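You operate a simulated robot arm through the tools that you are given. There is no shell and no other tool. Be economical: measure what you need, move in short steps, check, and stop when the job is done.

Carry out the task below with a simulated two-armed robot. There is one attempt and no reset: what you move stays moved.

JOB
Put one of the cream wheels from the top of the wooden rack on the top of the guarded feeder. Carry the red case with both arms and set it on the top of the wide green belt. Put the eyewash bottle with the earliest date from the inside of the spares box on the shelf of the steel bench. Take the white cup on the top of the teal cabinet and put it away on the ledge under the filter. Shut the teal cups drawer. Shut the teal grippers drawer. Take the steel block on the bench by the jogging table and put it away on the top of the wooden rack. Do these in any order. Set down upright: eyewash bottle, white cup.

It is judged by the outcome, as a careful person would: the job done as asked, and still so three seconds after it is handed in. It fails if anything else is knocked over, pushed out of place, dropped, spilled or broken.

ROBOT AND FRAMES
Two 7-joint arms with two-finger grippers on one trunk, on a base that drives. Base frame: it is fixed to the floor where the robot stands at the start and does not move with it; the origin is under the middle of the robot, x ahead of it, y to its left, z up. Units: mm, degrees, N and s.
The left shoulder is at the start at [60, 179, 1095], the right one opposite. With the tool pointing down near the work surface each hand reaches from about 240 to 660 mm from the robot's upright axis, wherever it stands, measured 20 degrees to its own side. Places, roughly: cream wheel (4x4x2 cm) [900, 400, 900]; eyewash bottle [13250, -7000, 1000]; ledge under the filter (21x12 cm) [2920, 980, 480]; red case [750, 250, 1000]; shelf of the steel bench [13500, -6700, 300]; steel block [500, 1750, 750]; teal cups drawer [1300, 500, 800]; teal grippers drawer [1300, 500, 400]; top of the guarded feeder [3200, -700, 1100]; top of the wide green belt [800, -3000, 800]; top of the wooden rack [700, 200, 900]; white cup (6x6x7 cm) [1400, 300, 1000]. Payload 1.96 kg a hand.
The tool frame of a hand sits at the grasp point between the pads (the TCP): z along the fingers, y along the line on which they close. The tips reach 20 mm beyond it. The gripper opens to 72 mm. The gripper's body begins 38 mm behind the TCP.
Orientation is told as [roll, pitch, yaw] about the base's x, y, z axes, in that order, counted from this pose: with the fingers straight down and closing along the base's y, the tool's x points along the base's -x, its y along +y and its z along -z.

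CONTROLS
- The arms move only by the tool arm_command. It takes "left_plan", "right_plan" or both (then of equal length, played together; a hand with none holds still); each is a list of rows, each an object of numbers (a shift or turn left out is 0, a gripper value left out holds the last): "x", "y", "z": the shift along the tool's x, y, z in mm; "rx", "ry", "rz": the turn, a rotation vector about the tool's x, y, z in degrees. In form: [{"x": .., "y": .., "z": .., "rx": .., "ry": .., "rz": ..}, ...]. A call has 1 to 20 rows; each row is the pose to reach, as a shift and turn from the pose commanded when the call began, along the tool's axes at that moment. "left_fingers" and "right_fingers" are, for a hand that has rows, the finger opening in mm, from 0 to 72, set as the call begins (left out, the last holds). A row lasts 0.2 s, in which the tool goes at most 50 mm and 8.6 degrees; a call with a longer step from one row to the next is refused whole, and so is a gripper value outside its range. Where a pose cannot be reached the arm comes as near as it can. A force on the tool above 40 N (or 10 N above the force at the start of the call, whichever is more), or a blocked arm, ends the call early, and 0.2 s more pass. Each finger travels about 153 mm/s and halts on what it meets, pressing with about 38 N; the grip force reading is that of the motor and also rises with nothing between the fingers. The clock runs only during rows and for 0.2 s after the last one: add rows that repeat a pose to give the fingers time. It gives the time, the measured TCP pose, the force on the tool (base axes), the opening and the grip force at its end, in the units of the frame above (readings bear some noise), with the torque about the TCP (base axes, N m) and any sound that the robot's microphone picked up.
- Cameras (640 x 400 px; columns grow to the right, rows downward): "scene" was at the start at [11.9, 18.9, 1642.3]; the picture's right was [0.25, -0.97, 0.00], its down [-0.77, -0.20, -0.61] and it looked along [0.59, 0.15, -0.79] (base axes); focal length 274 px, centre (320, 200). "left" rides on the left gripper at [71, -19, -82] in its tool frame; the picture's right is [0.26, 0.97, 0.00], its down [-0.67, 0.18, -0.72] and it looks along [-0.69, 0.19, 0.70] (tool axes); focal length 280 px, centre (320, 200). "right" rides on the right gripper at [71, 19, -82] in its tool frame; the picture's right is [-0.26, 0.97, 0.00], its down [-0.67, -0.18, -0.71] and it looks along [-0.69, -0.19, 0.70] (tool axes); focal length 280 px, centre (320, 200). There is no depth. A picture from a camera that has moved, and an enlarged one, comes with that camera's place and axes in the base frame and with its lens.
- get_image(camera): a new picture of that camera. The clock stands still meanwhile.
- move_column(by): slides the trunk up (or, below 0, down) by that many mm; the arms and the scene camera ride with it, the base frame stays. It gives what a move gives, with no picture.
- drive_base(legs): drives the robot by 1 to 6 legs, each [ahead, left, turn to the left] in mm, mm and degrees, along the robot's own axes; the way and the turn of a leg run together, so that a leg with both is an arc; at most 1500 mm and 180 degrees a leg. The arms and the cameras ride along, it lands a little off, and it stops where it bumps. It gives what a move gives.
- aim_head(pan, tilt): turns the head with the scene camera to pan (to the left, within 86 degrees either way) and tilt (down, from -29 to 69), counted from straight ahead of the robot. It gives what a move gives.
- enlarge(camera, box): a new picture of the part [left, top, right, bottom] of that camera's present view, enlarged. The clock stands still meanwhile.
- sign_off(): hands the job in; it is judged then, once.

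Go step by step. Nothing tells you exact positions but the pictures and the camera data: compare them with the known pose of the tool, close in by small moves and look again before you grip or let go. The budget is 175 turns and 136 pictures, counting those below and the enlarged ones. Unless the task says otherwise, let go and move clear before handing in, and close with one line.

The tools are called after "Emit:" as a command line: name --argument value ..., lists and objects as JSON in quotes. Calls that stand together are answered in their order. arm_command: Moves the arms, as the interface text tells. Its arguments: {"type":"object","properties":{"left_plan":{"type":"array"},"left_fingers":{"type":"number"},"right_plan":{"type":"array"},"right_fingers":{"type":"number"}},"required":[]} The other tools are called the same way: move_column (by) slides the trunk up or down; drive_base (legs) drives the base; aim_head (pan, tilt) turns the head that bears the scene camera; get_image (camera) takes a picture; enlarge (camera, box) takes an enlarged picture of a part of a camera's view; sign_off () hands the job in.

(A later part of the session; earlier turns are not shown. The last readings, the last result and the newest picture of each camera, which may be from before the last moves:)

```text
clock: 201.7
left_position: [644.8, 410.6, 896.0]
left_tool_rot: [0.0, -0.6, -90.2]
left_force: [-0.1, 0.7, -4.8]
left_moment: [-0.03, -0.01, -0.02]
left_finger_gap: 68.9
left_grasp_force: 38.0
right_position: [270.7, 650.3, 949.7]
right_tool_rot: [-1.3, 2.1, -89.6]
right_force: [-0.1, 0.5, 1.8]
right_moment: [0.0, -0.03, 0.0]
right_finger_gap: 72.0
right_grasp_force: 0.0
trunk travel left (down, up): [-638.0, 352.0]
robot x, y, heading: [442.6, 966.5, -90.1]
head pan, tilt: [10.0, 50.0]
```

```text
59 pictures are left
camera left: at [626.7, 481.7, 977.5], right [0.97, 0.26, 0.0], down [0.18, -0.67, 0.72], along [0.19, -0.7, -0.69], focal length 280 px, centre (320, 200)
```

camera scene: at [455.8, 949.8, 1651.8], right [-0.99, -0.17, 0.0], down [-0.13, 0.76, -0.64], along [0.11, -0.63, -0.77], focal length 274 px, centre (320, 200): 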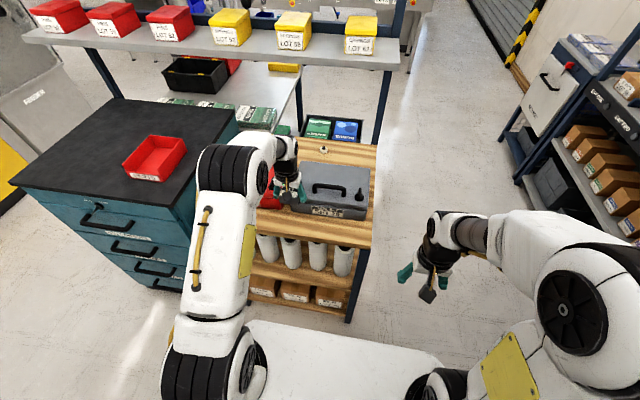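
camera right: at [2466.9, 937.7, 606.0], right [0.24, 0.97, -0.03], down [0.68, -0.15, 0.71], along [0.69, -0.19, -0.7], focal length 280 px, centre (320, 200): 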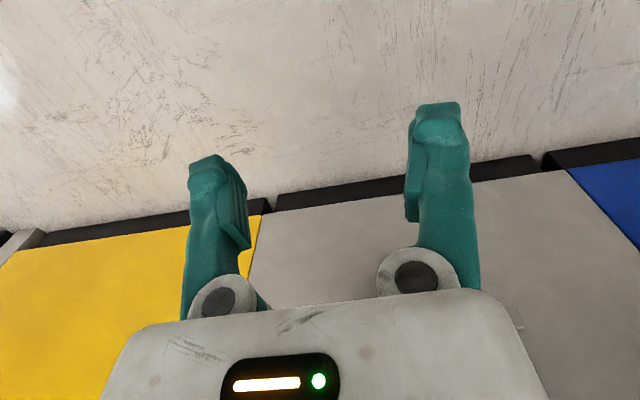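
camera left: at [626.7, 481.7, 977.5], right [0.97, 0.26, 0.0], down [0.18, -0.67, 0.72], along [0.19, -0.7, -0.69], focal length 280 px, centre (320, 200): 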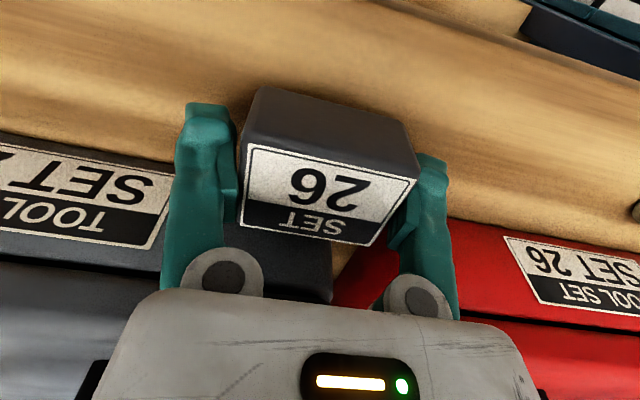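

Emit:
move_column --by -11

Emit:
move_column --by -5

```text
clock: 202.2
left_position: [645.7, 410.2, 889.8]
left_tool_rot: [0.1, -1.2, -90.2]
left_force: [2.9, -8.7, 30.6]
left_moment: [-0.84, 0.74, 0.23]
left_finger_gap: 68.6
left_grasp_force: 38.1
right_position: [270.0, 651.6, 939.0]
right_tool_rot: [-1.3, 1.9, -89.5]
right_force: [0.3, 0.2, -0.7]
right_moment: [0.03, 0.02, 0.0]
right_finger_gap: 72.2
right_grasp_force: 0.1
trunk travel left (down, up): [-627.0, 363.0]
robot x, y, heading: [441.9, 968.5, -90.2]
head pan, tilt: [10.0, 50.0]
```

```text
clock: 202.6
left_position: [645.8, 409.7, 890.8]
left_tool_rot: [0.1, -1.5, -90.1]
left_force: [-1.6, 9.4, 12.2]
left_moment: [-1.19, 0.24, -0.21]
left_finger_gap: 68.7
left_grasp_force: 38.2
right_position: [270.5, 653.0, 938.9]
right_tool_rot: [-1.3, 1.9, -89.5]
right_force: [0.3, 0.5, 0.0]
right_moment: [-0.01, 0.0, 0.01]
right_finger_gap: 71.9
right_grasp_force: 0.1
trunk travel left (down, up): [-626.0, 364.0]
robot x, y, heading: [440.9, 963.4, -90.2]
head pan, tilt: [10.0, 50.0]
stopped: the force on the tool passed its limit at 46 N (the readings are from after the stop); the commanded pose is now the measured one
```

Firm contact on the wood. Release and lift.

Emit:
arm_command --left_plan '[{"z": 0}, {"z": 0}, {"z": 0}]' --left_fingers 72

Emit:
get_image --camera "left"

```text
clock: 203.4
left_position: [644.8, 409.0, 890.4]
left_tool_rot: [0.1, -1.5, -90.1]
left_force: [0.0, 3.4, 20.5]
left_moment: [-0.93, 0.3, -0.08]
left_finger_gap: 72.0
left_grasp_force: 0.1
right_position: [269.5, 652.7, 937.9]
right_tool_rot: [-1.4, 1.9, -89.5]
right_force: [0.1, 0.1, 0.2]
right_moment: [0.0, 0.01, -0.02]
right_finger_gap: 72.0
right_grasp_force: 0.1
trunk travel left (down, up): [-626.0, 364.0]
robot x, y, heading: [440.9, 968.1, -90.3]
head pan, tilt: [10.0, 50.0]
```

```text
58 pictures are left
camera left: at [626.5, 481.9, 970.1], right [0.97, 0.26, 0.0], down [0.18, -0.66, 0.73], along [0.19, -0.71, -0.68], focal length 280 px, centre (320, 200)
```

left: 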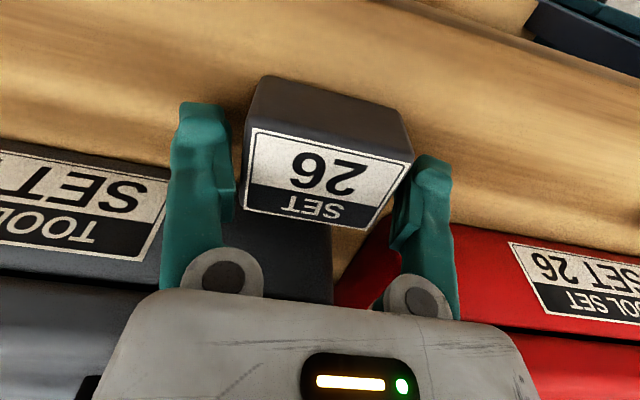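

Block rests on the wood. Raise clear.

Emit:
move_column --by 120

Emit:
get_image --camera "left"

```text
clock: 204.9
left_position: [645.2, 408.2, 1006.9]
left_tool_rot: [0.1, -1.3, -90.1]
left_force: [1.1, 0.6, -0.2]
left_moment: [0.02, 0.0, -0.01]
left_finger_gap: 71.7
left_grasp_force: 0.1
right_position: [268.2, 649.5, 1058.5]
right_tool_rot: [-1.3, 2.0, -89.5]
right_force: [0.3, 0.5, 0.8]
right_moment: [0.01, 0.06, -0.02]
right_finger_gap: 71.8
right_grasp_force: 0.0
trunk travel left (down, up): [-746.0, 244.0]
robot x, y, heading: [443.6, 965.4, -90.6]
head pan, tilt: [10.0, 50.0]
```

```text
57 pictures are left
camera left: at [627.0, 479.9, 1088.0], right [0.97, 0.26, 0.0], down [0.18, -0.66, 0.73], along [0.19, -0.71, -0.68], focal length 280 px, centre (320, 200)
```

left: 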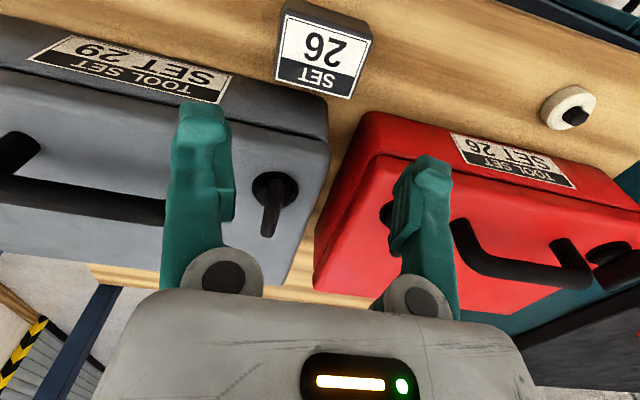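

Block sits neatly on the strip. Now move in front of the red case and inspect its handles.

Emit:
move_column --by 100

Emit:
drive_base --legs '[[0, 385, 0.5]]'

Emit:
aim_head --pan 0 --tilt 50

Emit:
enlarge --camera "scene" --box '[200, 80, 440, 300]'

```text
clock: 206.2
left_position: [645.1, 407.7, 1108.9]
left_tool_rot: [0.1, -1.2, -90.0]
left_force: [-0.4, 0.7, 0.1]
left_moment: [0.0, -0.02, -0.03]
left_finger_gap: 71.9
left_grasp_force: 0.0
right_position: [270.7, 649.9, 1157.8]
right_tool_rot: [-1.4, 2.0, -89.5]
right_force: [0.7, 0.5, -0.4]
right_moment: [-0.02, 0.04, -0.02]
right_finger_gap: 71.9
right_grasp_force: 0.2
trunk travel left (down, up): [-846.0, 144.0]
robot x, y, heading: [444.2, 966.7, -90.6]
head pan, tilt: [10.0, 50.0]
```

```text
clock: 208.6
left_position: [1035.1, 410.2, 1109.2]
left_tool_rot: [0.1, -1.1, -89.5]
left_force: [0.0, -0.3, 0.7]
left_moment: [-0.01, -0.02, 0.01]
left_finger_gap: 71.9
left_grasp_force: 0.2
right_position: [655.5, 648.2, 1157.7]
right_tool_rot: [-1.3, 2.1, -89.0]
right_force: [0.4, -0.4, 0.1]
right_moment: [0.0, -0.01, 0.01]
right_finger_gap: 72.2
right_grasp_force: 0.1
trunk travel left (down, up): [-846.0, 144.0]
robot x, y, heading: [829.4, 969.4, -89.6]
head pan, tilt: [10.0, 50.0]
```

```text
clock: 209.4
left_position: [1036.0, 410.6, 1107.6]
left_tool_rot: [0.0, -1.2, -89.5]
left_force: [0.8, 0.0, -0.8]
left_moment: [0.02, -0.03, 0.01]
left_finger_gap: 72.1
left_grasp_force: 0.0
right_position: [658.7, 649.4, 1156.7]
right_tool_rot: [-1.3, 2.0, -88.8]
right_force: [-0.6, 0.8, -0.2]
right_moment: [0.02, 0.02, 0.01]
right_finger_gap: 71.9
right_grasp_force: 0.1
trunk travel left (down, up): [-846.0, 144.0]
robot x, y, heading: [823.8, 965.2, -89.7]
head pan, tilt: [0.0, 50.0]
```

```text
1.82 times, centred on (320, 190) of scene
camera zoom: at [827.5, 949.2, 1751.8], right [-1.0, -0.01, 0.0], down [-0.01, 0.77, -0.64], along [0.0, -0.64, -0.77], focal length 497 px, centre (320, 218)
```

zoom: 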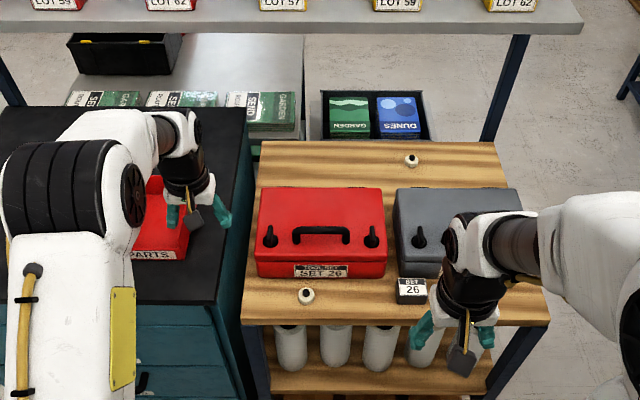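

The red case has a central handle and an upright knob at each end, near [723,331] and [930,331], z≈945+. I'll drive in 110 mm and bring each hand above its knob.

Emit:
drive_base --legs '[[112, 0, 0]]'

Emit:
arm_command --left_plan '[{"x": 8, "y": -27}, {"x": 17, "y": -53}, {"x": 26, "y": -80}, {"x": 36, "y": -106}, {"x": 36, "y": -106}]' --right_plan '[{"x": -40, "y": 13}, {"x": -80, "y": 26}, {"x": -120, "y": 40}, {"x": -160, "y": 54}, {"x": -200, "y": 64, "z": 10}]'

Emit:
get_image --camera "left"

Emit:
get_image --camera "right"

```text
clock: 210.6
left_position: [1036.7, 300.6, 1109.3]
left_tool_rot: [0.2, -1.3, -89.5]
left_force: [0.6, 0.7, -0.2]
left_moment: [0.01, -0.03, 0.0]
left_finger_gap: 72.2
left_grasp_force: 0.0
right_position: [657.3, 538.2, 1156.6]
right_tool_rot: [-1.3, 2.0, -89.1]
right_force: [-0.6, 0.0, 0.3]
right_moment: [0.02, 0.01, 0.03]
right_finger_gap: 71.9
right_grasp_force: 0.0
trunk travel left (down, up): [-846.0, 144.0]
robot x, y, heading: [824.9, 854.1, -89.7]
head pan, tilt: [0.0, 50.0]
```

```text
clock: 211.8
left_position: [929.8, 331.7, 1106.4]
left_tool_rot: [0.0, -1.1, -89.5]
left_force: [0.1, -0.3, -0.2]
left_moment: [-0.01, 0.02, 0.01]
left_finger_gap: 72.0
left_grasp_force: 0.1
right_position: [725.8, 336.1, 1137.8]
right_tool_rot: [-1.4, 2.1, -89.0]
right_force: [0.1, -0.2, 0.4]
right_moment: [0.02, 0.01, 0.0]
right_finger_gap: 72.2
right_grasp_force: 0.1
trunk travel left (down, up): [-846.0, 144.0]
robot x, y, heading: [829.3, 852.7, -89.7]
head pan, tilt: [0.0, 50.0]
```

```text
55 pictures are left
camera left: at [910.0, 403.7, 1186.4], right [0.96, 0.27, 0.0], down [0.19, -0.66, 0.73], along [0.19, -0.7, -0.68], focal length 280 px, centre (320, 200)
```

left: 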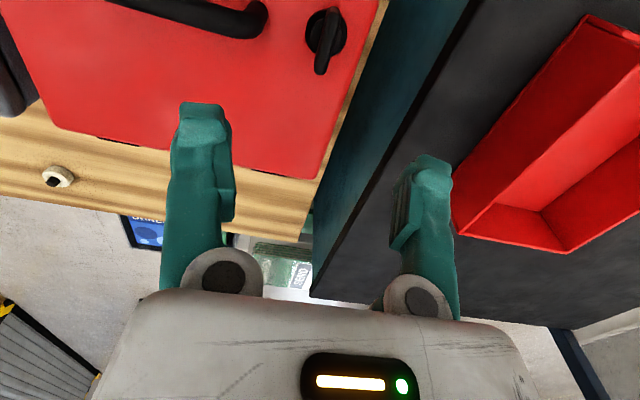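

```text
54 pictures are left
camera right: at [745.3, 404.7, 1221.5], right [0.97, -0.24, -0.03], down [-0.15, -0.7, 0.69], along [-0.19, -0.67, -0.72], focal length 280 px, centre (320, 200)
```

right: 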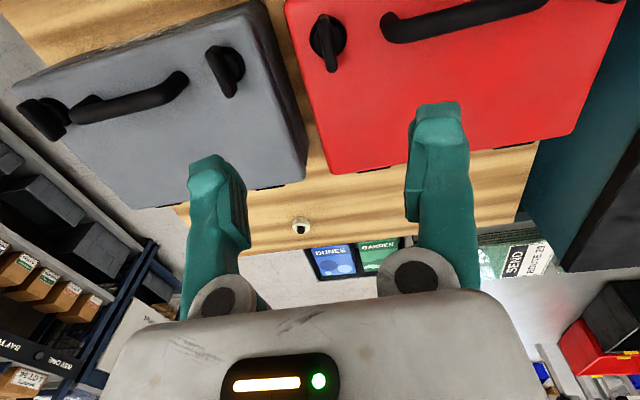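

Each knob is a disc with a fin. Let me enlarge one to see its shape.

Emit:
enlarge --camera "left" --box '[230, 0, 400, 100]'

Emit:
enlarge --camera "scene" --box '[240, 130, 400, 230]'

```text
3.76 times, centred on (315, 50) of left
camera zoom: at [910.0, 403.7, 1186.4], right [0.96, 0.27, 0.0], down [0.19, -0.66, 0.73], along [0.19, -0.7, -0.68], focal length 1056 px, centre (339, 765)
```

zoom: 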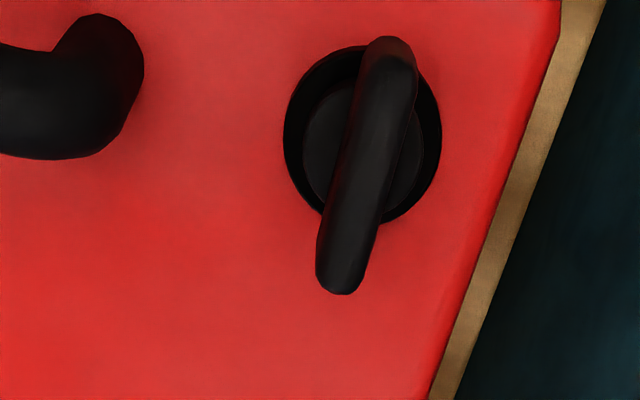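

```text
4.00 times, centred on (320, 180) of scene
camera zoom: at [828.4, 834.2, 1751.8], right [-1.0, -0.01, 0.0], down [0.0, 0.77, -0.64], along [0.0, -0.64, -0.77], focal length 1094 px, centre (320, 280)
```

zoom: 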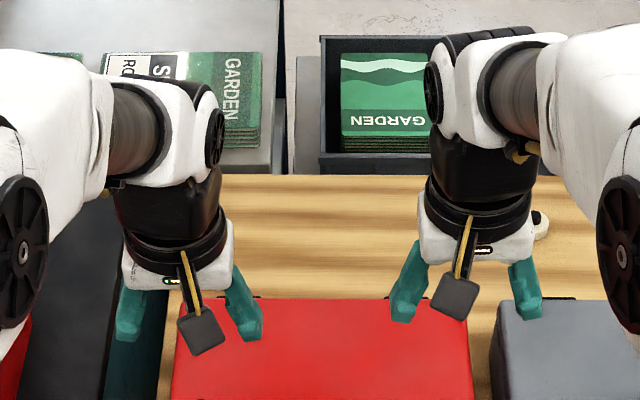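

The knob could be a vertical post or a flat latch. I'll back off and lower the camera for a shallow-angle look.

Emit:
drive_base --legs '[[-270, 0, 0]]'

Emit:
move_column --by -400

Emit:
aim_head --pan 0 --tilt 25

Emit:
enlarge --camera "scene" --box '[240, 160, 400, 260]'

```text
clock: 213.7
left_position: [927.1, 602.4, 1106.7]
left_tool_rot: [0.1, -1.3, -89.5]
left_force: [-0.3, 0.1, 0.0]
left_moment: [0.01, 0.02, -0.02]
left_finger_gap: 72.2
left_grasp_force: 0.0
right_position: [723.5, 606.9, 1137.5]
right_tool_rot: [-1.2, 2.0, -89.0]
right_force: [-0.2, -0.4, 0.5]
right_moment: [-0.01, 0.01, -0.03]
right_finger_gap: 72.1
right_grasp_force: 0.1
trunk travel left (down, up): [-846.0, 144.0]
robot x, y, heading: [824.1, 1125.1, -89.9]
head pan, tilt: [0.0, 50.0]
```

```text
clock: 217.5
left_position: [926.1, 602.8, 708.7]
left_tool_rot: [0.0, -1.3, -89.6]
left_force: [-0.4, -0.2, -0.3]
left_moment: [-0.02, -0.01, 0.0]
left_finger_gap: 71.6
left_grasp_force: 0.0
right_position: [722.4, 607.7, 739.1]
right_tool_rot: [-1.3, 1.9, -88.9]
right_force: [-0.1, 0.2, 0.2]
right_moment: [0.01, -0.02, -0.01]
right_finger_gap: 72.0
right_grasp_force: 0.1
trunk travel left (down, up): [-446.0, 544.0]
robot x, y, heading: [827.8, 1123.4, -89.6]
head pan, tilt: [0.0, 50.0]
```

```text
clock: 218.4
left_position: [926.3, 602.9, 706.7]
left_tool_rot: [0.1, -1.3, -89.5]
left_force: [0.5, -0.8, -0.4]
left_moment: [-0.01, 0.03, -0.02]
left_finger_gap: 72.1
left_grasp_force: 0.1
right_position: [724.3, 607.5, 739.6]
right_tool_rot: [-1.3, 1.9, -89.0]
right_force: [-0.4, -0.3, 0.2]
right_moment: [0.0, 0.01, 0.02]
right_finger_gap: 71.9
right_grasp_force: 0.1
trunk travel left (down, up): [-446.0, 544.0]
robot x, y, heading: [826.7, 1122.7, -89.6]
head pan, tilt: [0.0, 25.0]
```

```text
4.00 times, centred on (320, 210) of scene
camera zoom: at [825.9, 1091.3, 1389.3], right [-1.0, -0.01, 0.0], down [0.0, 0.42, -0.91], along [0.0, -0.91, -0.42], focal length 1094 px, centre (320, 160)
```

zoom: 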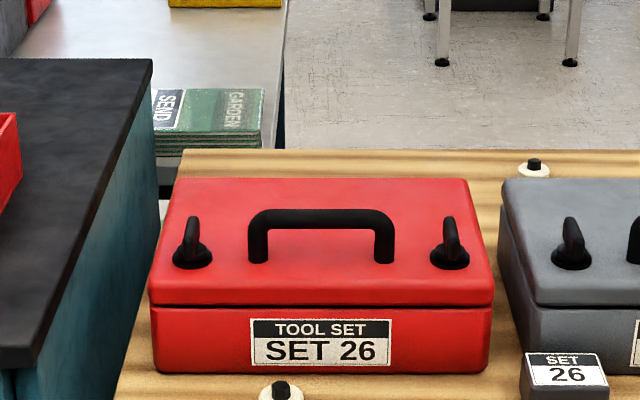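

Now clear: each end has an upright fin knob (~40 mm tall, thin across x) at about [928,336] and [724,336], top z≈990 — natural two-hand grips closing along x. Go back in and descend over them.

Emit:
move_column --by 400

Emit:
drive_base --legs '[[270, 0, 0]]'

Emit:
arm_command --left_plan '[{"z": 30}, {"z": 60}, {"z": 60}]' --right_plan '[{"z": 30, "ry": -2}, {"z": 60, "ry": -2}, {"z": 90, "ry": -2}]' --left_fingers 56 --right_fingers 56

Emit:
get_image --camera "left"

Emit:
get_image --camera "right"

```text
clock: 222.2
left_position: [927.0, 603.6, 1107.7]
left_tool_rot: [0.2, -1.2, -89.5]
left_force: [0.1, 0.4, -0.7]
left_moment: [0.01, -0.01, -0.01]
left_finger_gap: 72.0
left_grasp_force: 0.0
right_position: [724.1, 608.0, 1138.9]
right_tool_rot: [-1.3, 1.9, -89.0]
right_force: [-0.1, 0.6, -0.4]
right_moment: [-0.02, -0.06, -0.02]
right_finger_gap: 72.1
right_grasp_force: 0.1
trunk travel left (down, up): [-846.0, 144.0]
robot x, y, heading: [824.5, 1125.7, -89.7]
head pan, tilt: [0.0, 25.0]
```

```text
clock: 224.1
left_position: [928.2, 333.8, 1106.9]
left_tool_rot: [0.0, -1.4, -89.6]
left_force: [0.3, -0.6, -0.8]
left_moment: [-0.03, 0.01, 0.01]
left_finger_gap: 72.2
left_grasp_force: 0.0
right_position: [726.1, 339.9, 1139.4]
right_tool_rot: [-1.3, 1.8, -89.0]
right_force: [-0.4, -0.1, -0.5]
right_moment: [-0.04, 0.0, 0.03]
right_finger_gap: 71.9
right_grasp_force: 0.0
trunk travel left (down, up): [-846.0, 144.0]
robot x, y, heading: [825.8, 857.3, -89.9]
head pan, tilt: [0.0, 25.0]
```

```text
clock: 224.9
left_position: [928.3, 331.6, 1046.9]
left_tool_rot: [0.1, -1.2, -89.4]
left_force: [0.0, -0.8, -0.2]
left_moment: [0.03, 0.0, -0.01]
left_finger_gap: 56.4
left_grasp_force: 0.0
right_position: [722.3, 339.1, 1049.2]
right_tool_rot: [-1.3, 0.0, -88.9]
right_force: [0.3, 0.3, 1.2]
right_moment: [-0.05, 0.02, 0.0]
right_finger_gap: 56.0
right_grasp_force: 0.0
trunk travel left (down, up): [-846.0, 144.0]
robot x, y, heading: [831.4, 858.3, -89.9]
head pan, tilt: [0.0, 25.0]
```

```text
50 pictures are left
camera left: at [909.3, 403.4, 1127.0], right [0.96, 0.27, 0.0], down [0.19, -0.66, 0.73], along [0.19, -0.7, -0.68], focal length 280 px, centre (320, 200)
```

left: 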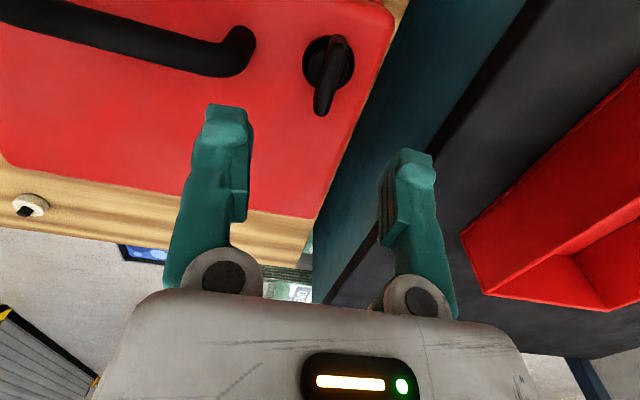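

```text
49 pictures are left
camera right: at [741.5, 410.8, 1130.6], right [0.97, -0.24, -0.02], down [-0.15, -0.68, 0.72], along [-0.19, -0.69, -0.69], focal length 280 px, centre (320, 200)
```

right: 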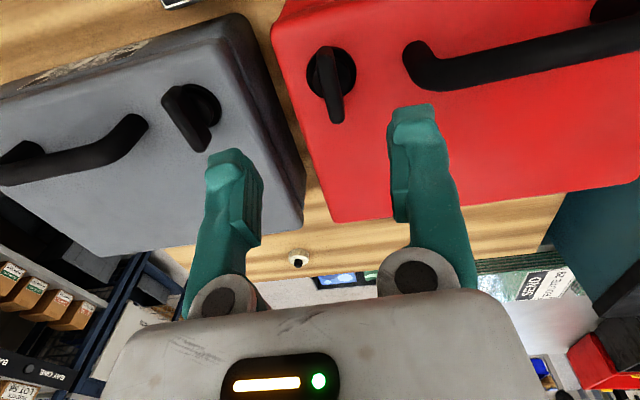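

Fins measure [930,341] and [727,345]. Fine-tune both hands and descend to z≈983.

Emit:
arm_command --left_plan '[{"x": 7, "y": 1.5, "z": 15}, {"x": 7, "y": 1.5, "z": 40}, {"x": 7, "y": 1.5, "z": 64}]' --right_plan '[{"x": 3, "y": 4.5, "z": 15}, {"x": 3, "y": 4.5, "z": 40}, {"x": 3, "y": 4.5, "z": 66}]'

Emit:
get_image --camera "left"

Emit:
get_image --camera "right"

```text
clock: 225.7
left_position: [930.2, 336.1, 982.9]
left_tool_rot: [-0.1, -1.2, -89.6]
left_force: [0.6, -1.0, 1.5]
left_moment: [-0.02, -0.03, 0.01]
left_finger_gap: 55.8
left_grasp_force: 0.0
right_position: [724.8, 342.6, 983.4]
right_tool_rot: [-1.2, 0.0, -88.9]
right_force: [0.4, -0.4, 0.2]
right_moment: [0.01, 0.08, 0.02]
right_finger_gap: 55.9
right_grasp_force: 0.1
trunk travel left (down, up): [-846.0, 144.0]
robot x, y, heading: [825.7, 852.5, -89.8]
head pan, tilt: [0.0, 25.0]
```

```text
48 pictures are left
camera left: at [911.5, 408.4, 1063.2], right [0.96, 0.27, 0.0], down [0.19, -0.66, 0.73], along [0.19, -0.7, -0.68], focal length 280 px, centre (320, 200)
```

left: 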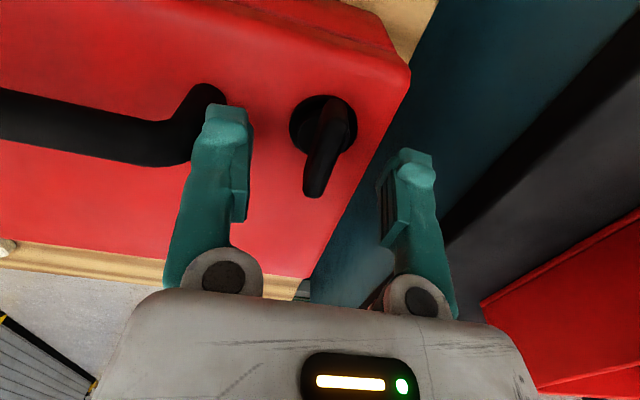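

```text
47 pictures are left
camera right: at [745.0, 414.3, 1064.1], right [0.97, -0.24, -0.02], down [-0.15, -0.68, 0.72], along [-0.19, -0.69, -0.69], focal length 280 px, centre (320, 200)
```

right: 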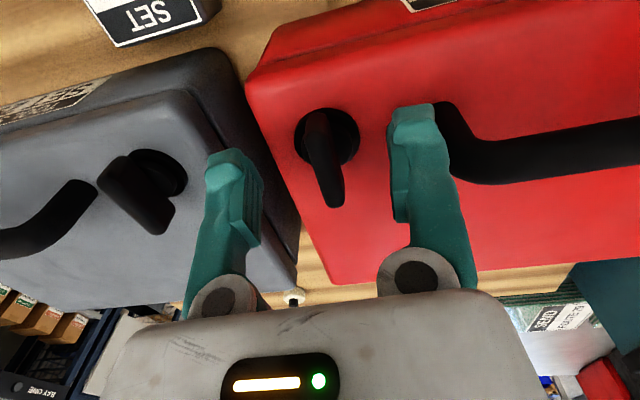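

Fins are between the fingers. Close both hands and check.

Emit:
arm_command --left_plan '[{"y": 2}, {"y": 2}, {"y": 2}, {"y": 2}]' --right_plan '[{"z": 0}, {"z": 0}, {"z": 0}, {"z": 0}]' --left_fingers 0 --right_fingers 0

Emit:
get_image --camera "left"

Emit:
get_image --camera "right"

```text
clock: 226.7
left_position: [931.4, 337.9, 983.2]
left_tool_rot: [-0.1, -1.3, -89.5]
left_force: [-16.0, 4.8, 10.3]
left_moment: [0.22, 0.23, 0.03]
left_finger_gap: 9.1
left_grasp_force: 36.4
right_position: [727.2, 344.5, 982.7]
right_tool_rot: [-1.2, 0.0, -88.9]
right_force: [20.9, -2.2, 0.0]
right_moment: [0.09, -0.25, 0.03]
right_finger_gap: 9.5
right_grasp_force: 36.7
trunk travel left (down, up): [-846.0, 144.0]
robot x, y, heading: [826.5, 855.9, -89.6]
head pan, tilt: [0.0, 25.0]
```

```text
46 pictures are left
camera left: at [912.5, 409.1, 1063.6], right [0.96, 0.27, -0.01], down [0.19, -0.66, 0.73], along [0.19, -0.7, -0.68], focal length 280 px, centre (320, 200)
```

left: 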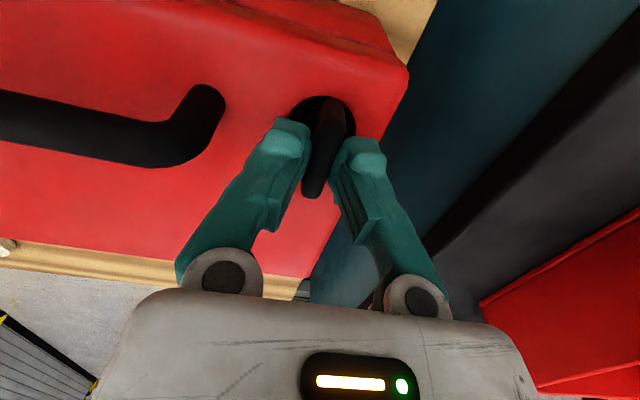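

```text
45 pictures are left
camera right: at [746.4, 415.3, 1064.5], right [0.97, -0.24, -0.02], down [-0.15, -0.68, 0.72], along [-0.19, -0.69, -0.69], focal length 280 px, centre (320, 200)
```

right: 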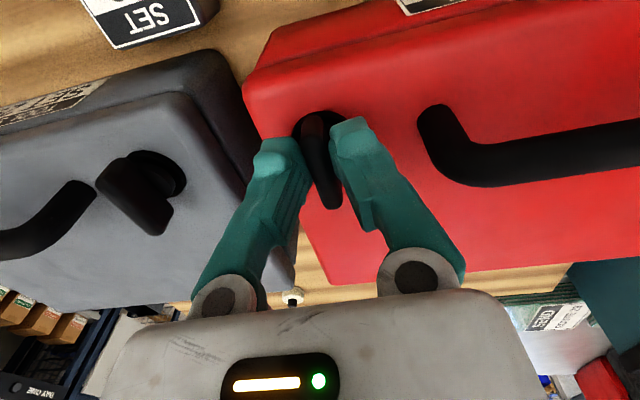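

Both hands grip the fins (9 mm). Test-lift 25 mm with the trunk.

Emit:
move_column --by 25

Emit:
get_image --camera "right"

```text
clock: 227.4
left_position: [931.6, 336.3, 1007.3]
left_tool_rot: [0.0, -1.0, -89.6]
left_force: [-27.8, 0.2, -15.8]
left_moment: [0.85, 0.3, 0.01]
left_finger_gap: 9.2
left_grasp_force: 36.5
right_position: [728.0, 341.7, 1006.9]
right_tool_rot: [-1.2, 0.2, -88.9]
right_force: [28.4, -0.2, -13.4]
right_moment: [0.87, -0.33, 0.1]
right_finger_gap: 9.3
right_grasp_force: 36.5
trunk travel left (down, up): [-871.0, 119.0]
robot x, y, heading: [823.7, 854.8, -89.7]
head pan, tilt: [0.0, 25.0]
```

```text
44 pictures are left
camera right: at [745.9, 413.0, 1088.5], right [0.97, -0.24, -0.02], down [-0.15, -0.68, 0.72], along [-0.19, -0.69, -0.7], focal length 280 px, centre (320, 200)
```

right: 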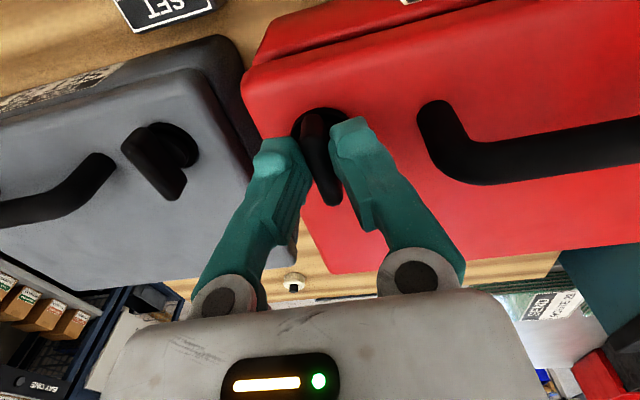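

The case lifts level, ~29 N shared. I'll relieve the internal spread by 2 mm and raise more.

Emit:
arm_command --left_plan '[{"y": -1}, {"y": -2.5}]' --right_plan '[{"y": 1}, {"y": 2.5}]'

Emit:
move_column --by 80

Emit:
drive_base --legs '[[-220, 0, 0]]'

Emit:
aim_head --pan 0 --tilt 50

Emit:
get_image --camera "scene"

```text
clock: 228.0
left_position: [931.3, 335.4, 1007.7]
left_tool_rot: [0.2, -1.0, -89.6]
left_force: [-12.8, 0.6, -16.5]
left_moment: [0.85, 0.14, 0.01]
left_finger_gap: 9.4
left_grasp_force: 36.4
right_position: [727.4, 341.3, 1007.8]
right_tool_rot: [-1.4, 0.1, -88.9]
right_force: [13.2, 0.3, -13.0]
right_moment: [0.86, -0.18, 0.09]
right_finger_gap: 9.4
right_grasp_force: 36.9
trunk travel left (down, up): [-871.0, 119.0]
robot x, y, heading: [828.0, 853.8, -89.6]
head pan, tilt: [0.0, 25.0]
```

```text
clock: 229.2
left_position: [931.4, 333.7, 1086.4]
left_tool_rot: [0.1, -1.0, -89.4]
left_force: [2.8, 0.4, -15.7]
left_moment: [0.77, -0.04, 0.0]
left_finger_gap: 9.2
left_grasp_force: 37.0
right_position: [727.6, 340.3, 1086.7]
right_tool_rot: [-1.5, 0.2, -89.0]
right_force: [-2.4, 0.8, -13.2]
right_moment: [0.9, 0.01, 0.02]
right_finger_gap: 9.6
right_grasp_force: 36.8
trunk travel left (down, up): [-951.0, 39.0]
robot x, y, heading: [827.0, 856.0, -89.6]
head pan, tilt: [0.0, 25.0]
```

```text
clock: 230.9
left_position: [929.6, 551.6, 1085.9]
left_tool_rot: [0.0, -1.0, -89.6]
left_force: [19.4, -0.2, -16.0]
left_moment: [0.79, -0.18, 0.0]
left_finger_gap: 9.2
left_grasp_force: 37.0
right_position: [725.6, 556.8, 1085.2]
right_tool_rot: [-1.3, 0.3, -89.0]
right_force: [-18.9, -0.3, -12.5]
right_moment: [0.81, 0.18, -0.08]
right_finger_gap: 8.9
right_grasp_force: 37.0
trunk travel left (down, up): [-951.0, 39.0]
robot x, y, heading: [823.5, 1074.0, -90.2]
head pan, tilt: [0.0, 25.0]
```

```text
clock: 231.8
left_position: [928.9, 555.8, 1087.4]
left_tool_rot: [0.1, -1.1, -89.6]
left_force: [0.4, 0.1, -15.7]
left_moment: [0.73, 0.01, 0.03]
left_finger_gap: 9.3
left_grasp_force: 36.8
right_position: [725.4, 561.5, 1087.1]
right_tool_rot: [-1.5, 0.1, -89.1]
right_force: [-0.7, 0.0, -12.7]
right_moment: [0.78, -0.04, -0.05]
right_finger_gap: 9.1
right_grasp_force: 37.0
trunk travel left (down, up): [-951.0, 39.0]
robot x, y, heading: [827.7, 1074.8, -89.9]
head pan, tilt: [0.0, 50.0]
```

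```text
43 pictures are left
camera scene: at [826.2, 1052.4, 1856.8], right [-1.0, 0.0, 0.0], down [0.0, 0.77, -0.64], along [0.0, -0.64, -0.77], focal length 274 px, centre (320, 200)
```

scene: 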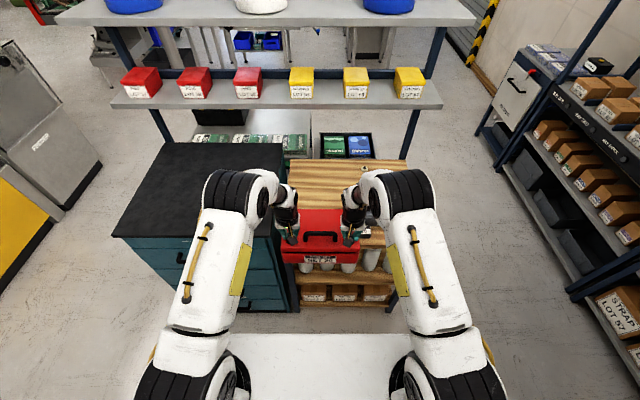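

Held level. I'll back up a bit, strafe west, then drive south along the corridor toward the belt.

Emit:
drive_base --legs '[[-70, 0, 0], [0, -970, 0], [1400, 0, 0], [1300, 0, 0]]'

Emit:
aim_head --pan 20 --tilt 30

Emit:
get_image --camera "scene"

```text
clock: 250.2
left_position: [-9.1, -2083.5, 1087.5]
left_tool_rot: [0.2, -1.1, -88.8]
left_force: [5.6, 0.2, -16.1]
left_moment: [0.66, -0.04, 0.0]
left_finger_gap: 9.3
left_grasp_force: 36.5
right_position: [-214.3, -2079.2, 1087.2]
right_tool_rot: [-1.4, 0.1, -88.3]
right_force: [-3.3, 0.3, -12.4]
right_moment: [0.7, 0.03, -0.02]
right_finger_gap: 9.2
right_grasp_force: 36.6
trunk travel left (down, up): [-951.0, 39.0]
robot x, y, heading: [-116.7, -1567.3, -89.4]
head pan, tilt: [0.0, 50.0]
```

```text
clock: 251.0
left_position: [-9.1, -2084.1, 1087.3]
left_tool_rot: [0.2, -1.0, -88.8]
left_force: [0.5, 0.3, -16.4]
left_moment: [0.7, 0.02, -0.03]
left_finger_gap: 9.2
left_grasp_force: 36.5
right_position: [-213.2, -2079.5, 1086.9]
right_tool_rot: [-1.5, 0.2, -88.3]
right_force: [0.8, -0.3, -12.6]
right_moment: [0.65, 0.01, 0.02]
right_finger_gap: 9.3
right_grasp_force: 36.9
trunk travel left (down, up): [-951.0, 39.0]
robot x, y, heading: [-121.4, -1566.1, -89.2]
head pan, tilt: [20.0, 30.0]
```

```text
42 pictures are left
camera scene: at [-88.3, -1596.1, 1886.1], right [-0.93, -0.36, 0.0], down [-0.18, 0.47, -0.86], along [0.31, -0.81, -0.5], focal length 274 px, centre (320, 200)
```

scene: 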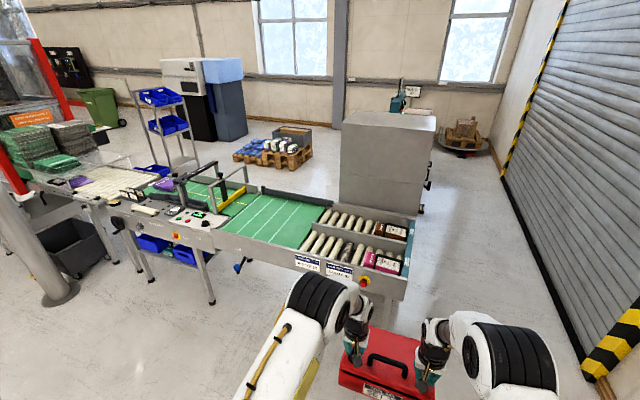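

The wide green belt spans about x 500–1040, y −2750…−3290 at z≈800. Strafe to x≈800 and approach.

Emit:
drive_base --legs '[[0, 920, -0.8], [560, 0, 0]]'

Emit:
aim_head --pan 0 --tilt 50

Emit:
get_image --camera "scene"

```text
clock: 258.6
left_position: [895.1, -2636.1, 1087.4]
left_tool_rot: [0.3, -1.1, -90.1]
left_force: [0.5, 0.0, -15.0]
left_moment: [0.65, -0.02, 0.0]
left_finger_gap: 9.2
left_grasp_force: 36.6
right_position: [692.7, -2626.2, 1086.6]
right_tool_rot: [-1.4, 0.1, -89.5]
right_force: [0.7, 0.6, -13.1]
right_moment: [0.68, 0.0, -0.02]
right_finger_gap: 9.6
right_grasp_force: 36.7
trunk travel left (down, up): [-951.0, 39.0]
robot x, y, heading: [799.4, -2115.9, -90.3]
head pan, tilt: [20.0, 30.0]
```

```text
clock: 259.5
left_position: [895.3, -2636.8, 1085.9]
left_tool_rot: [0.2, -0.9, -90.1]
left_force: [-1.4, 0.0, -15.1]
left_moment: [0.62, 0.01, 0.01]
left_finger_gap: 9.3
left_grasp_force: 37.0
right_position: [692.5, -2629.0, 1086.1]
right_tool_rot: [-1.5, 0.3, -89.6]
right_force: [0.1, 0.2, -13.0]
right_moment: [0.69, 0.0, 0.02]
right_finger_gap: 9.1
right_grasp_force: 37.1
trunk travel left (down, up): [-951.0, 39.0]
robot x, y, heading: [795.4, -2115.7, -90.3]
head pan, tilt: [0.0, 50.0]
```

```text
41 pictures are left
camera scene: at [797.3, -2139.9, 1856.8], right [-1.0, 0.01, 0.0], down [0.0, 0.77, -0.64], along [0.0, -0.64, -0.77], focal length 274 px, centre (320, 200)
```

scene: 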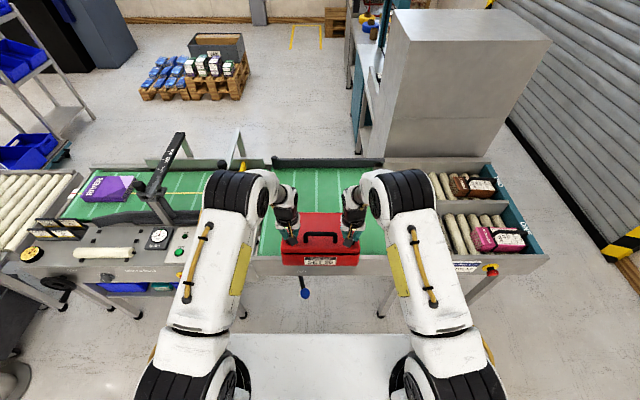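

Belt front edge y≈−2720, back −3250; the case is centred in x. Drive ahead 150, then extend both arms 50 mm together.

Emit:
drive_base --legs '[[145, 0, 0]]'

Emit:
arm_command --left_plan '[{"x": -12}, {"x": -25}, {"x": -38}, {"x": -50}]' --right_plan '[{"x": -12}, {"x": -25}, {"x": -38}, {"x": -50}]'

Emit:
get_image --camera "scene"

```text
clock: 260.8
left_position: [894.5, -2778.7, 1087.6]
left_tool_rot: [0.2, -1.2, -90.3]
left_force: [-0.9, 0.2, -16.5]
left_moment: [0.63, -0.02, 0.02]
left_finger_gap: 9.3
left_grasp_force: 36.4
right_position: [691.4, -2769.7, 1086.9]
right_tool_rot: [-1.3, 0.1, -89.7]
right_force: [0.2, 0.4, -12.3]
right_moment: [0.66, -0.03, 0.0]
right_finger_gap: 9.2
right_grasp_force: 37.0
trunk travel left (down, up): [-951.0, 39.0]
robot x, y, heading: [794.5, -2260.1, -90.4]
head pan, tilt: [0.0, 50.0]
```

```text
clock: 261.8
left_position: [895.2, -2831.6, 1085.7]
left_tool_rot: [0.2, -0.9, -90.2]
left_force: [1.2, 0.3, -16.2]
left_moment: [0.48, -0.03, 0.02]
left_finger_gap: 8.9
left_grasp_force: 37.4
right_position: [690.9, -2823.3, 1085.3]
right_tool_rot: [-1.4, 0.4, -89.7]
right_force: [-1.6, -0.5, -12.9]
right_moment: [0.81, -0.02, 0.01]
right_finger_gap: 9.1
right_grasp_force: 36.7
trunk travel left (down, up): [-951.0, 39.0]
robot x, y, heading: [801.5, -2259.6, -90.5]
head pan, tilt: [0.0, 50.0]
```

```text
40 pictures are left
camera scene: at [796.4, -2285.3, 1856.7], right [-1.0, 0.01, 0.0], down [0.0, 0.77, -0.64], along [0.0, -0.64, -0.77], focal length 274 px, centre (320, 200)
```

scene: 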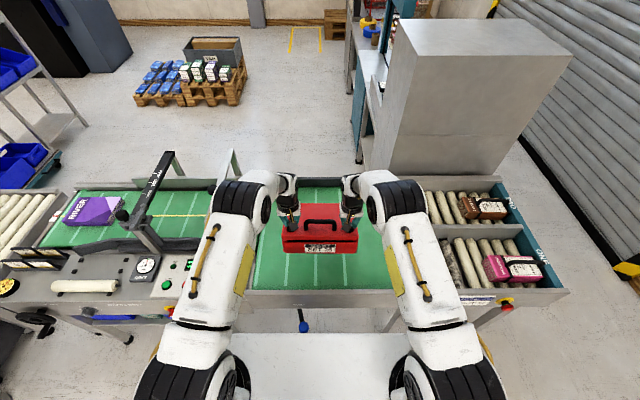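

The case is over the belt. Lower 145 mm, then in small steps.

Emit:
move_column --by -145

Emit:
get_image --camera "scene"

```text
clock: 263.5
left_position: [895.2, -2820.3, 949.4]
left_tool_rot: [0.2, -1.5, -90.2]
left_force: [8.4, 18.8, 14.4]
left_moment: [-0.64, -0.14, -0.01]
left_finger_gap: 9.0
left_grasp_force: 36.8
right_position: [691.8, -2812.5, 949.0]
right_tool_rot: [-1.6, -0.4, -89.6]
right_force: [-4.2, 13.3, 12.7]
right_moment: [-0.81, 0.01, -0.05]
right_finger_gap: 9.3
right_grasp_force: 36.8
trunk travel left (down, up): [-806.0, 184.0]
robot x, y, heading: [799.7, -2257.1, -90.4]
head pan, tilt: [0.0, 50.0]
```

```text
39 pictures are left
camera scene: at [797.5, -2265.8, 1712.5], right [-1.0, 0.01, 0.0], down [0.0, 0.76, -0.65], along [0.0, -0.65, -0.76], focal length 274 px, centre (320, 200)
```

scene: 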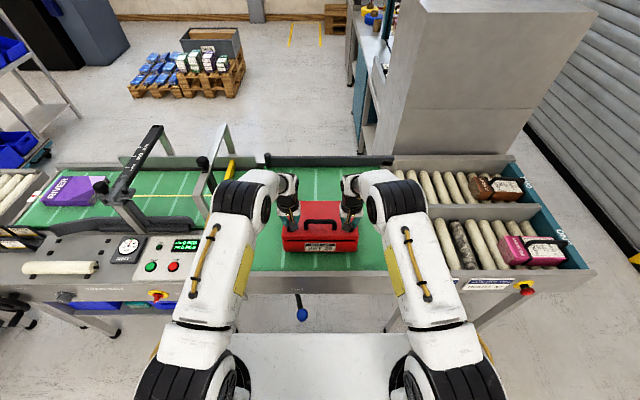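

It rests on the belt (now pressed ~27 N). Ease up 3 mm, open both hands, then rise.

Emit:
move_column --by 3

Emit:
arm_command --left_plan '[{"z": 0}, {"z": 0}, {"z": 0}]' --right_plan '[{"z": 0}, {"z": 0}, {"z": 0}]' --left_fingers 56 --right_fingers 56

Emit:
move_column --by 140

Emit:
drive_base --legs '[[-300, 0, 0]]'

Emit:
get_image --camera "scene"

```text
clock: 264.0
left_position: [895.6, -2821.8, 949.4]
left_tool_rot: [0.2, -1.3, -90.3]
left_force: [10.2, 22.1, 10.6]
left_moment: [0.68, -0.13, -0.03]
left_finger_gap: 9.2
left_grasp_force: 36.8
right_position: [692.5, -2813.0, 949.0]
right_tool_rot: [-1.5, -0.1, -89.7]
right_force: [-3.9, 11.9, 1.3]
right_moment: [0.48, 0.05, -0.04]
right_finger_gap: 8.9
right_grasp_force: 37.3
trunk travel left (down, up): [-809.0, 181.0]
robot x, y, heading: [797.6, -2261.6, -90.2]
head pan, tilt: [0.0, 50.0]
```

```text
clock: 264.8
left_position: [893.6, -2828.4, 945.4]
left_tool_rot: [0.3, -1.1, -90.2]
left_force: [0.5, 1.1, 0.4]
left_moment: [0.04, 0.01, 0.0]
left_finger_gap: 56.1
left_grasp_force: 0.1
right_position: [690.3, -2820.8, 945.6]
right_tool_rot: [-1.4, 0.1, -89.8]
right_force: [0.2, -0.6, 0.3]
right_moment: [0.03, 0.01, -0.01]
right_finger_gap: 56.2
right_grasp_force: 0.1
trunk travel left (down, up): [-809.0, 181.0]
robot x, y, heading: [796.8, -2260.0, -90.4]
head pan, tilt: [0.0, 50.0]
```

```text
clock: 266.5
left_position: [894.0, -2827.5, 1087.6]
left_tool_rot: [0.1, -1.1, -90.3]
left_force: [0.5, -0.4, -0.3]
left_moment: [0.01, 0.01, 0.03]
left_finger_gap: 56.0
left_grasp_force: 0.0
right_position: [691.3, -2820.3, 1086.3]
right_tool_rot: [-1.4, 0.2, -89.7]
right_force: [0.4, -0.5, -0.5]
right_moment: [0.02, 0.04, 0.03]
right_finger_gap: 56.3
right_grasp_force: 0.1
trunk travel left (down, up): [-949.0, 41.0]
robot x, y, heading: [792.0, -2260.0, -90.2]
head pan, tilt: [0.0, 50.0]
```

```text
clock: 268.6
left_position: [897.0, -2531.1, 1086.3]
left_tool_rot: [0.2, -0.9, -90.2]
left_force: [0.4, -0.5, 0.3]
left_moment: [0.05, -0.02, 0.01]
left_finger_gap: 55.8
left_grasp_force: 0.1
right_position: [692.7, -2521.7, 1084.7]
right_tool_rot: [-1.4, 0.1, -89.7]
right_force: [-0.2, -0.9, -0.5]
right_moment: [0.04, 0.01, -0.01]
right_finger_gap: 55.7
right_grasp_force: 0.0
trunk travel left (down, up): [-949.0, 41.0]
robot x, y, heading: [798.4, -1960.7, -90.5]
head pan, tilt: [0.0, 50.0]
```

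```text
38 pictures are left
camera scene: at [798.4, -1982.1, 1854.8], right [-1.0, 0.01, 0.0], down [0.01, 0.77, -0.64], along [0.0, -0.64, -0.77], focal length 274 px, centre (320, 200)
```

scene: 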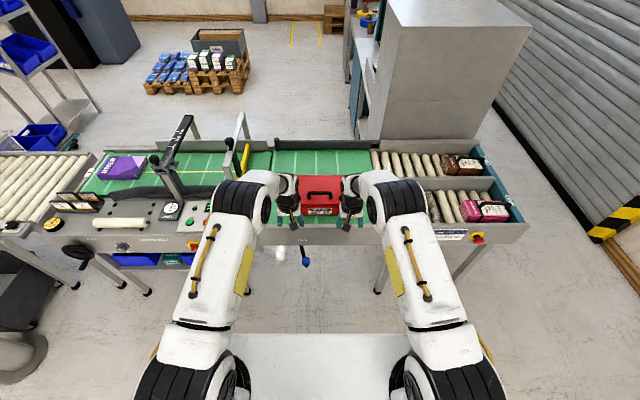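

Red case stands on the belt. Now turn toward +x and look for the way to the far area with the eyewash bottle.

Emit:
drive_base --legs '[[-450, 0, 0], [0, 0, 90]]'

Emit:
aim_head --pan 0 --tilt 10

Emit:
get_image --camera "scene"

```text
clock: 275.1
left_position: [1369.3, -1415.4, 1086.2]
left_tool_rot: [0.2, -1.1, -0.1]
left_force: [-0.4, -0.8, -0.1]
left_moment: [-0.01, -0.04, -0.04]
left_finger_gap: 55.8
left_grasp_force: 0.1
right_position: [1361.8, -1618.0, 1086.5]
right_tool_rot: [-1.5, 0.1, 0.3]
right_force: [-0.5, 0.1, -0.5]
right_moment: [-0.01, 0.03, 0.03]
right_finger_gap: 56.1
right_grasp_force: 0.1
trunk travel left (down, up): [-949.0, 41.0]
robot x, y, heading: [803.5, -1512.6, -0.3]
head pan, tilt: [0.0, 50.0]
```

```text
clock: 276.2
left_position: [1369.3, -1415.2, 1086.5]
left_tool_rot: [0.2, -1.1, -0.2]
left_force: [-0.4, -0.8, 0.0]
left_moment: [0.01, 0.02, -0.03]
left_finger_gap: 56.1
left_grasp_force: 0.1
right_position: [1360.7, -1618.1, 1086.5]
right_tool_rot: [-1.4, 0.0, 0.3]
right_force: [0.2, -0.6, 0.4]
right_moment: [0.0, -0.04, -0.02]
right_finger_gap: 56.3
right_grasp_force: 0.0
trunk travel left (down, up): [-949.0, 41.0]
robot x, y, heading: [801.0, -1510.0, -0.6]
head pan, tilt: [0.0, 10.0]
```

```text
37 pictures are left
camera scene: at [835.1, -1513.4, 1916.6], right [0.0, -1.0, 0.0], down [-0.17, 0.0, -0.98], along [0.98, 0.0, -0.17], focal length 274 px, centre (320, 200)
```

scene: 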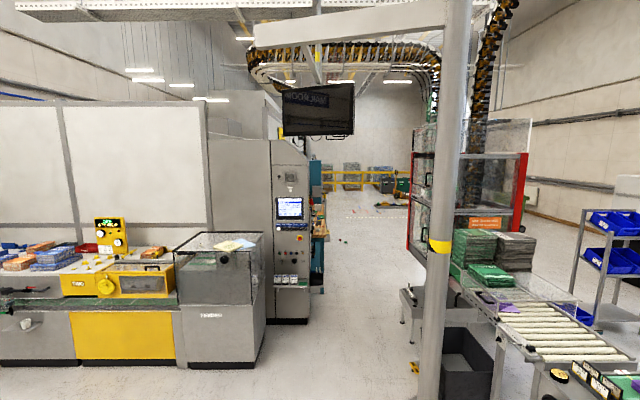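

The way ahead is between the feeder column and the pole. I'll drive forward along y≈−1720 in stages.

Emit:
drive_base --legs '[[1480, -200, 0.6], [1480, 0, 0]]'

Emit:
get_image --camera "scene"

```text
clock: 290.6
left_position: [4338.8, -1640.2, 1085.7]
left_tool_rot: [0.2, -1.2, -0.4]
left_force: [-0.8, 0.7, -0.1]
left_moment: [-0.02, 0.01, 0.05]
left_finger_gap: 56.0
left_grasp_force: 0.1
right_position: [4330.2, -1842.3, 1086.5]
right_tool_rot: [-1.4, -0.1, 0.1]
right_force: [0.6, -0.5, 0.8]
right_moment: [0.03, -0.03, 0.02]
right_finger_gap: 56.1
right_grasp_force: 0.1
trunk travel left (down, up): [-949.0, 41.0]
robot x, y, heading: [3771.5, -1736.0, -0.6]
head pan, tilt: [0.0, 10.0]
```

```text
36 pictures are left
camera scene: at [3804.3, -1735.1, 1916.7], right [-0.01, -1.0, 0.0], down [-0.17, 0.0, -0.98], along [0.98, -0.01, -0.17], focal length 274 px, centre (320, 200)
```

scene: 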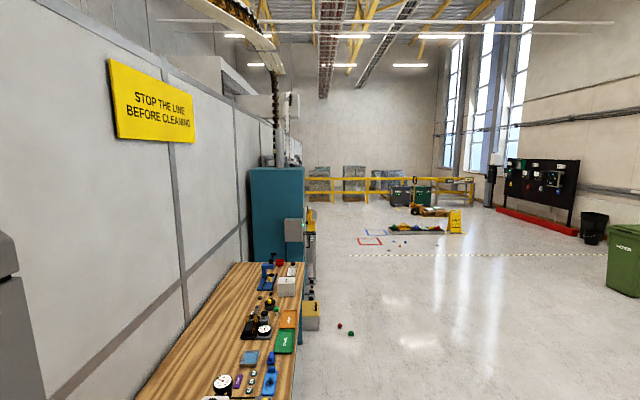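

Open hall ahead; the target lies ahead-right. Turn right 35° and drive diagonally, avoiding the floor items.

Emit:
drive_base --legs '[[0, -100, -35.3], [1480, 0, 0], [1480, 0, 0], [1480, 0, 0], [750, 0, 0]]'

Emit:
get_image --camera "scene"

```text
clock: 317.2
left_position: [8495.3, -5105.1, 1087.2]
left_tool_rot: [0.1, -1.2, -35.2]
left_force: [1.1, 0.1, -0.4]
left_moment: [0.01, 0.0, -0.03]
left_finger_gap: 56.2
left_grasp_force: 0.1
right_position: [8372.0, -5267.5, 1086.8]
right_tool_rot: [-1.5, 0.0, -34.7]
right_force: [0.1, 0.0, 0.7]
right_moment: [0.0, 0.03, 0.0]
right_finger_gap: 56.0
right_grasp_force: 0.0
trunk travel left (down, up): [-949.0, 41.0]
robot x, y, heading: [7979.4, -4858.2, -35.4]
head pan, tilt: [0.0, 10.0]
```

```text
35 pictures are left
camera scene: at [8000.4, -4878.7, 1916.7], right [-0.58, -0.82, 0.0], down [-0.14, 0.1, -0.98], along [0.8, -0.57, -0.17], focal length 274 px, centre (320, 200)
```

scene: 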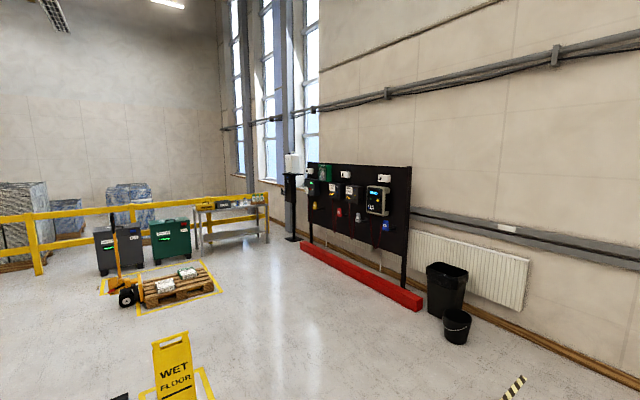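

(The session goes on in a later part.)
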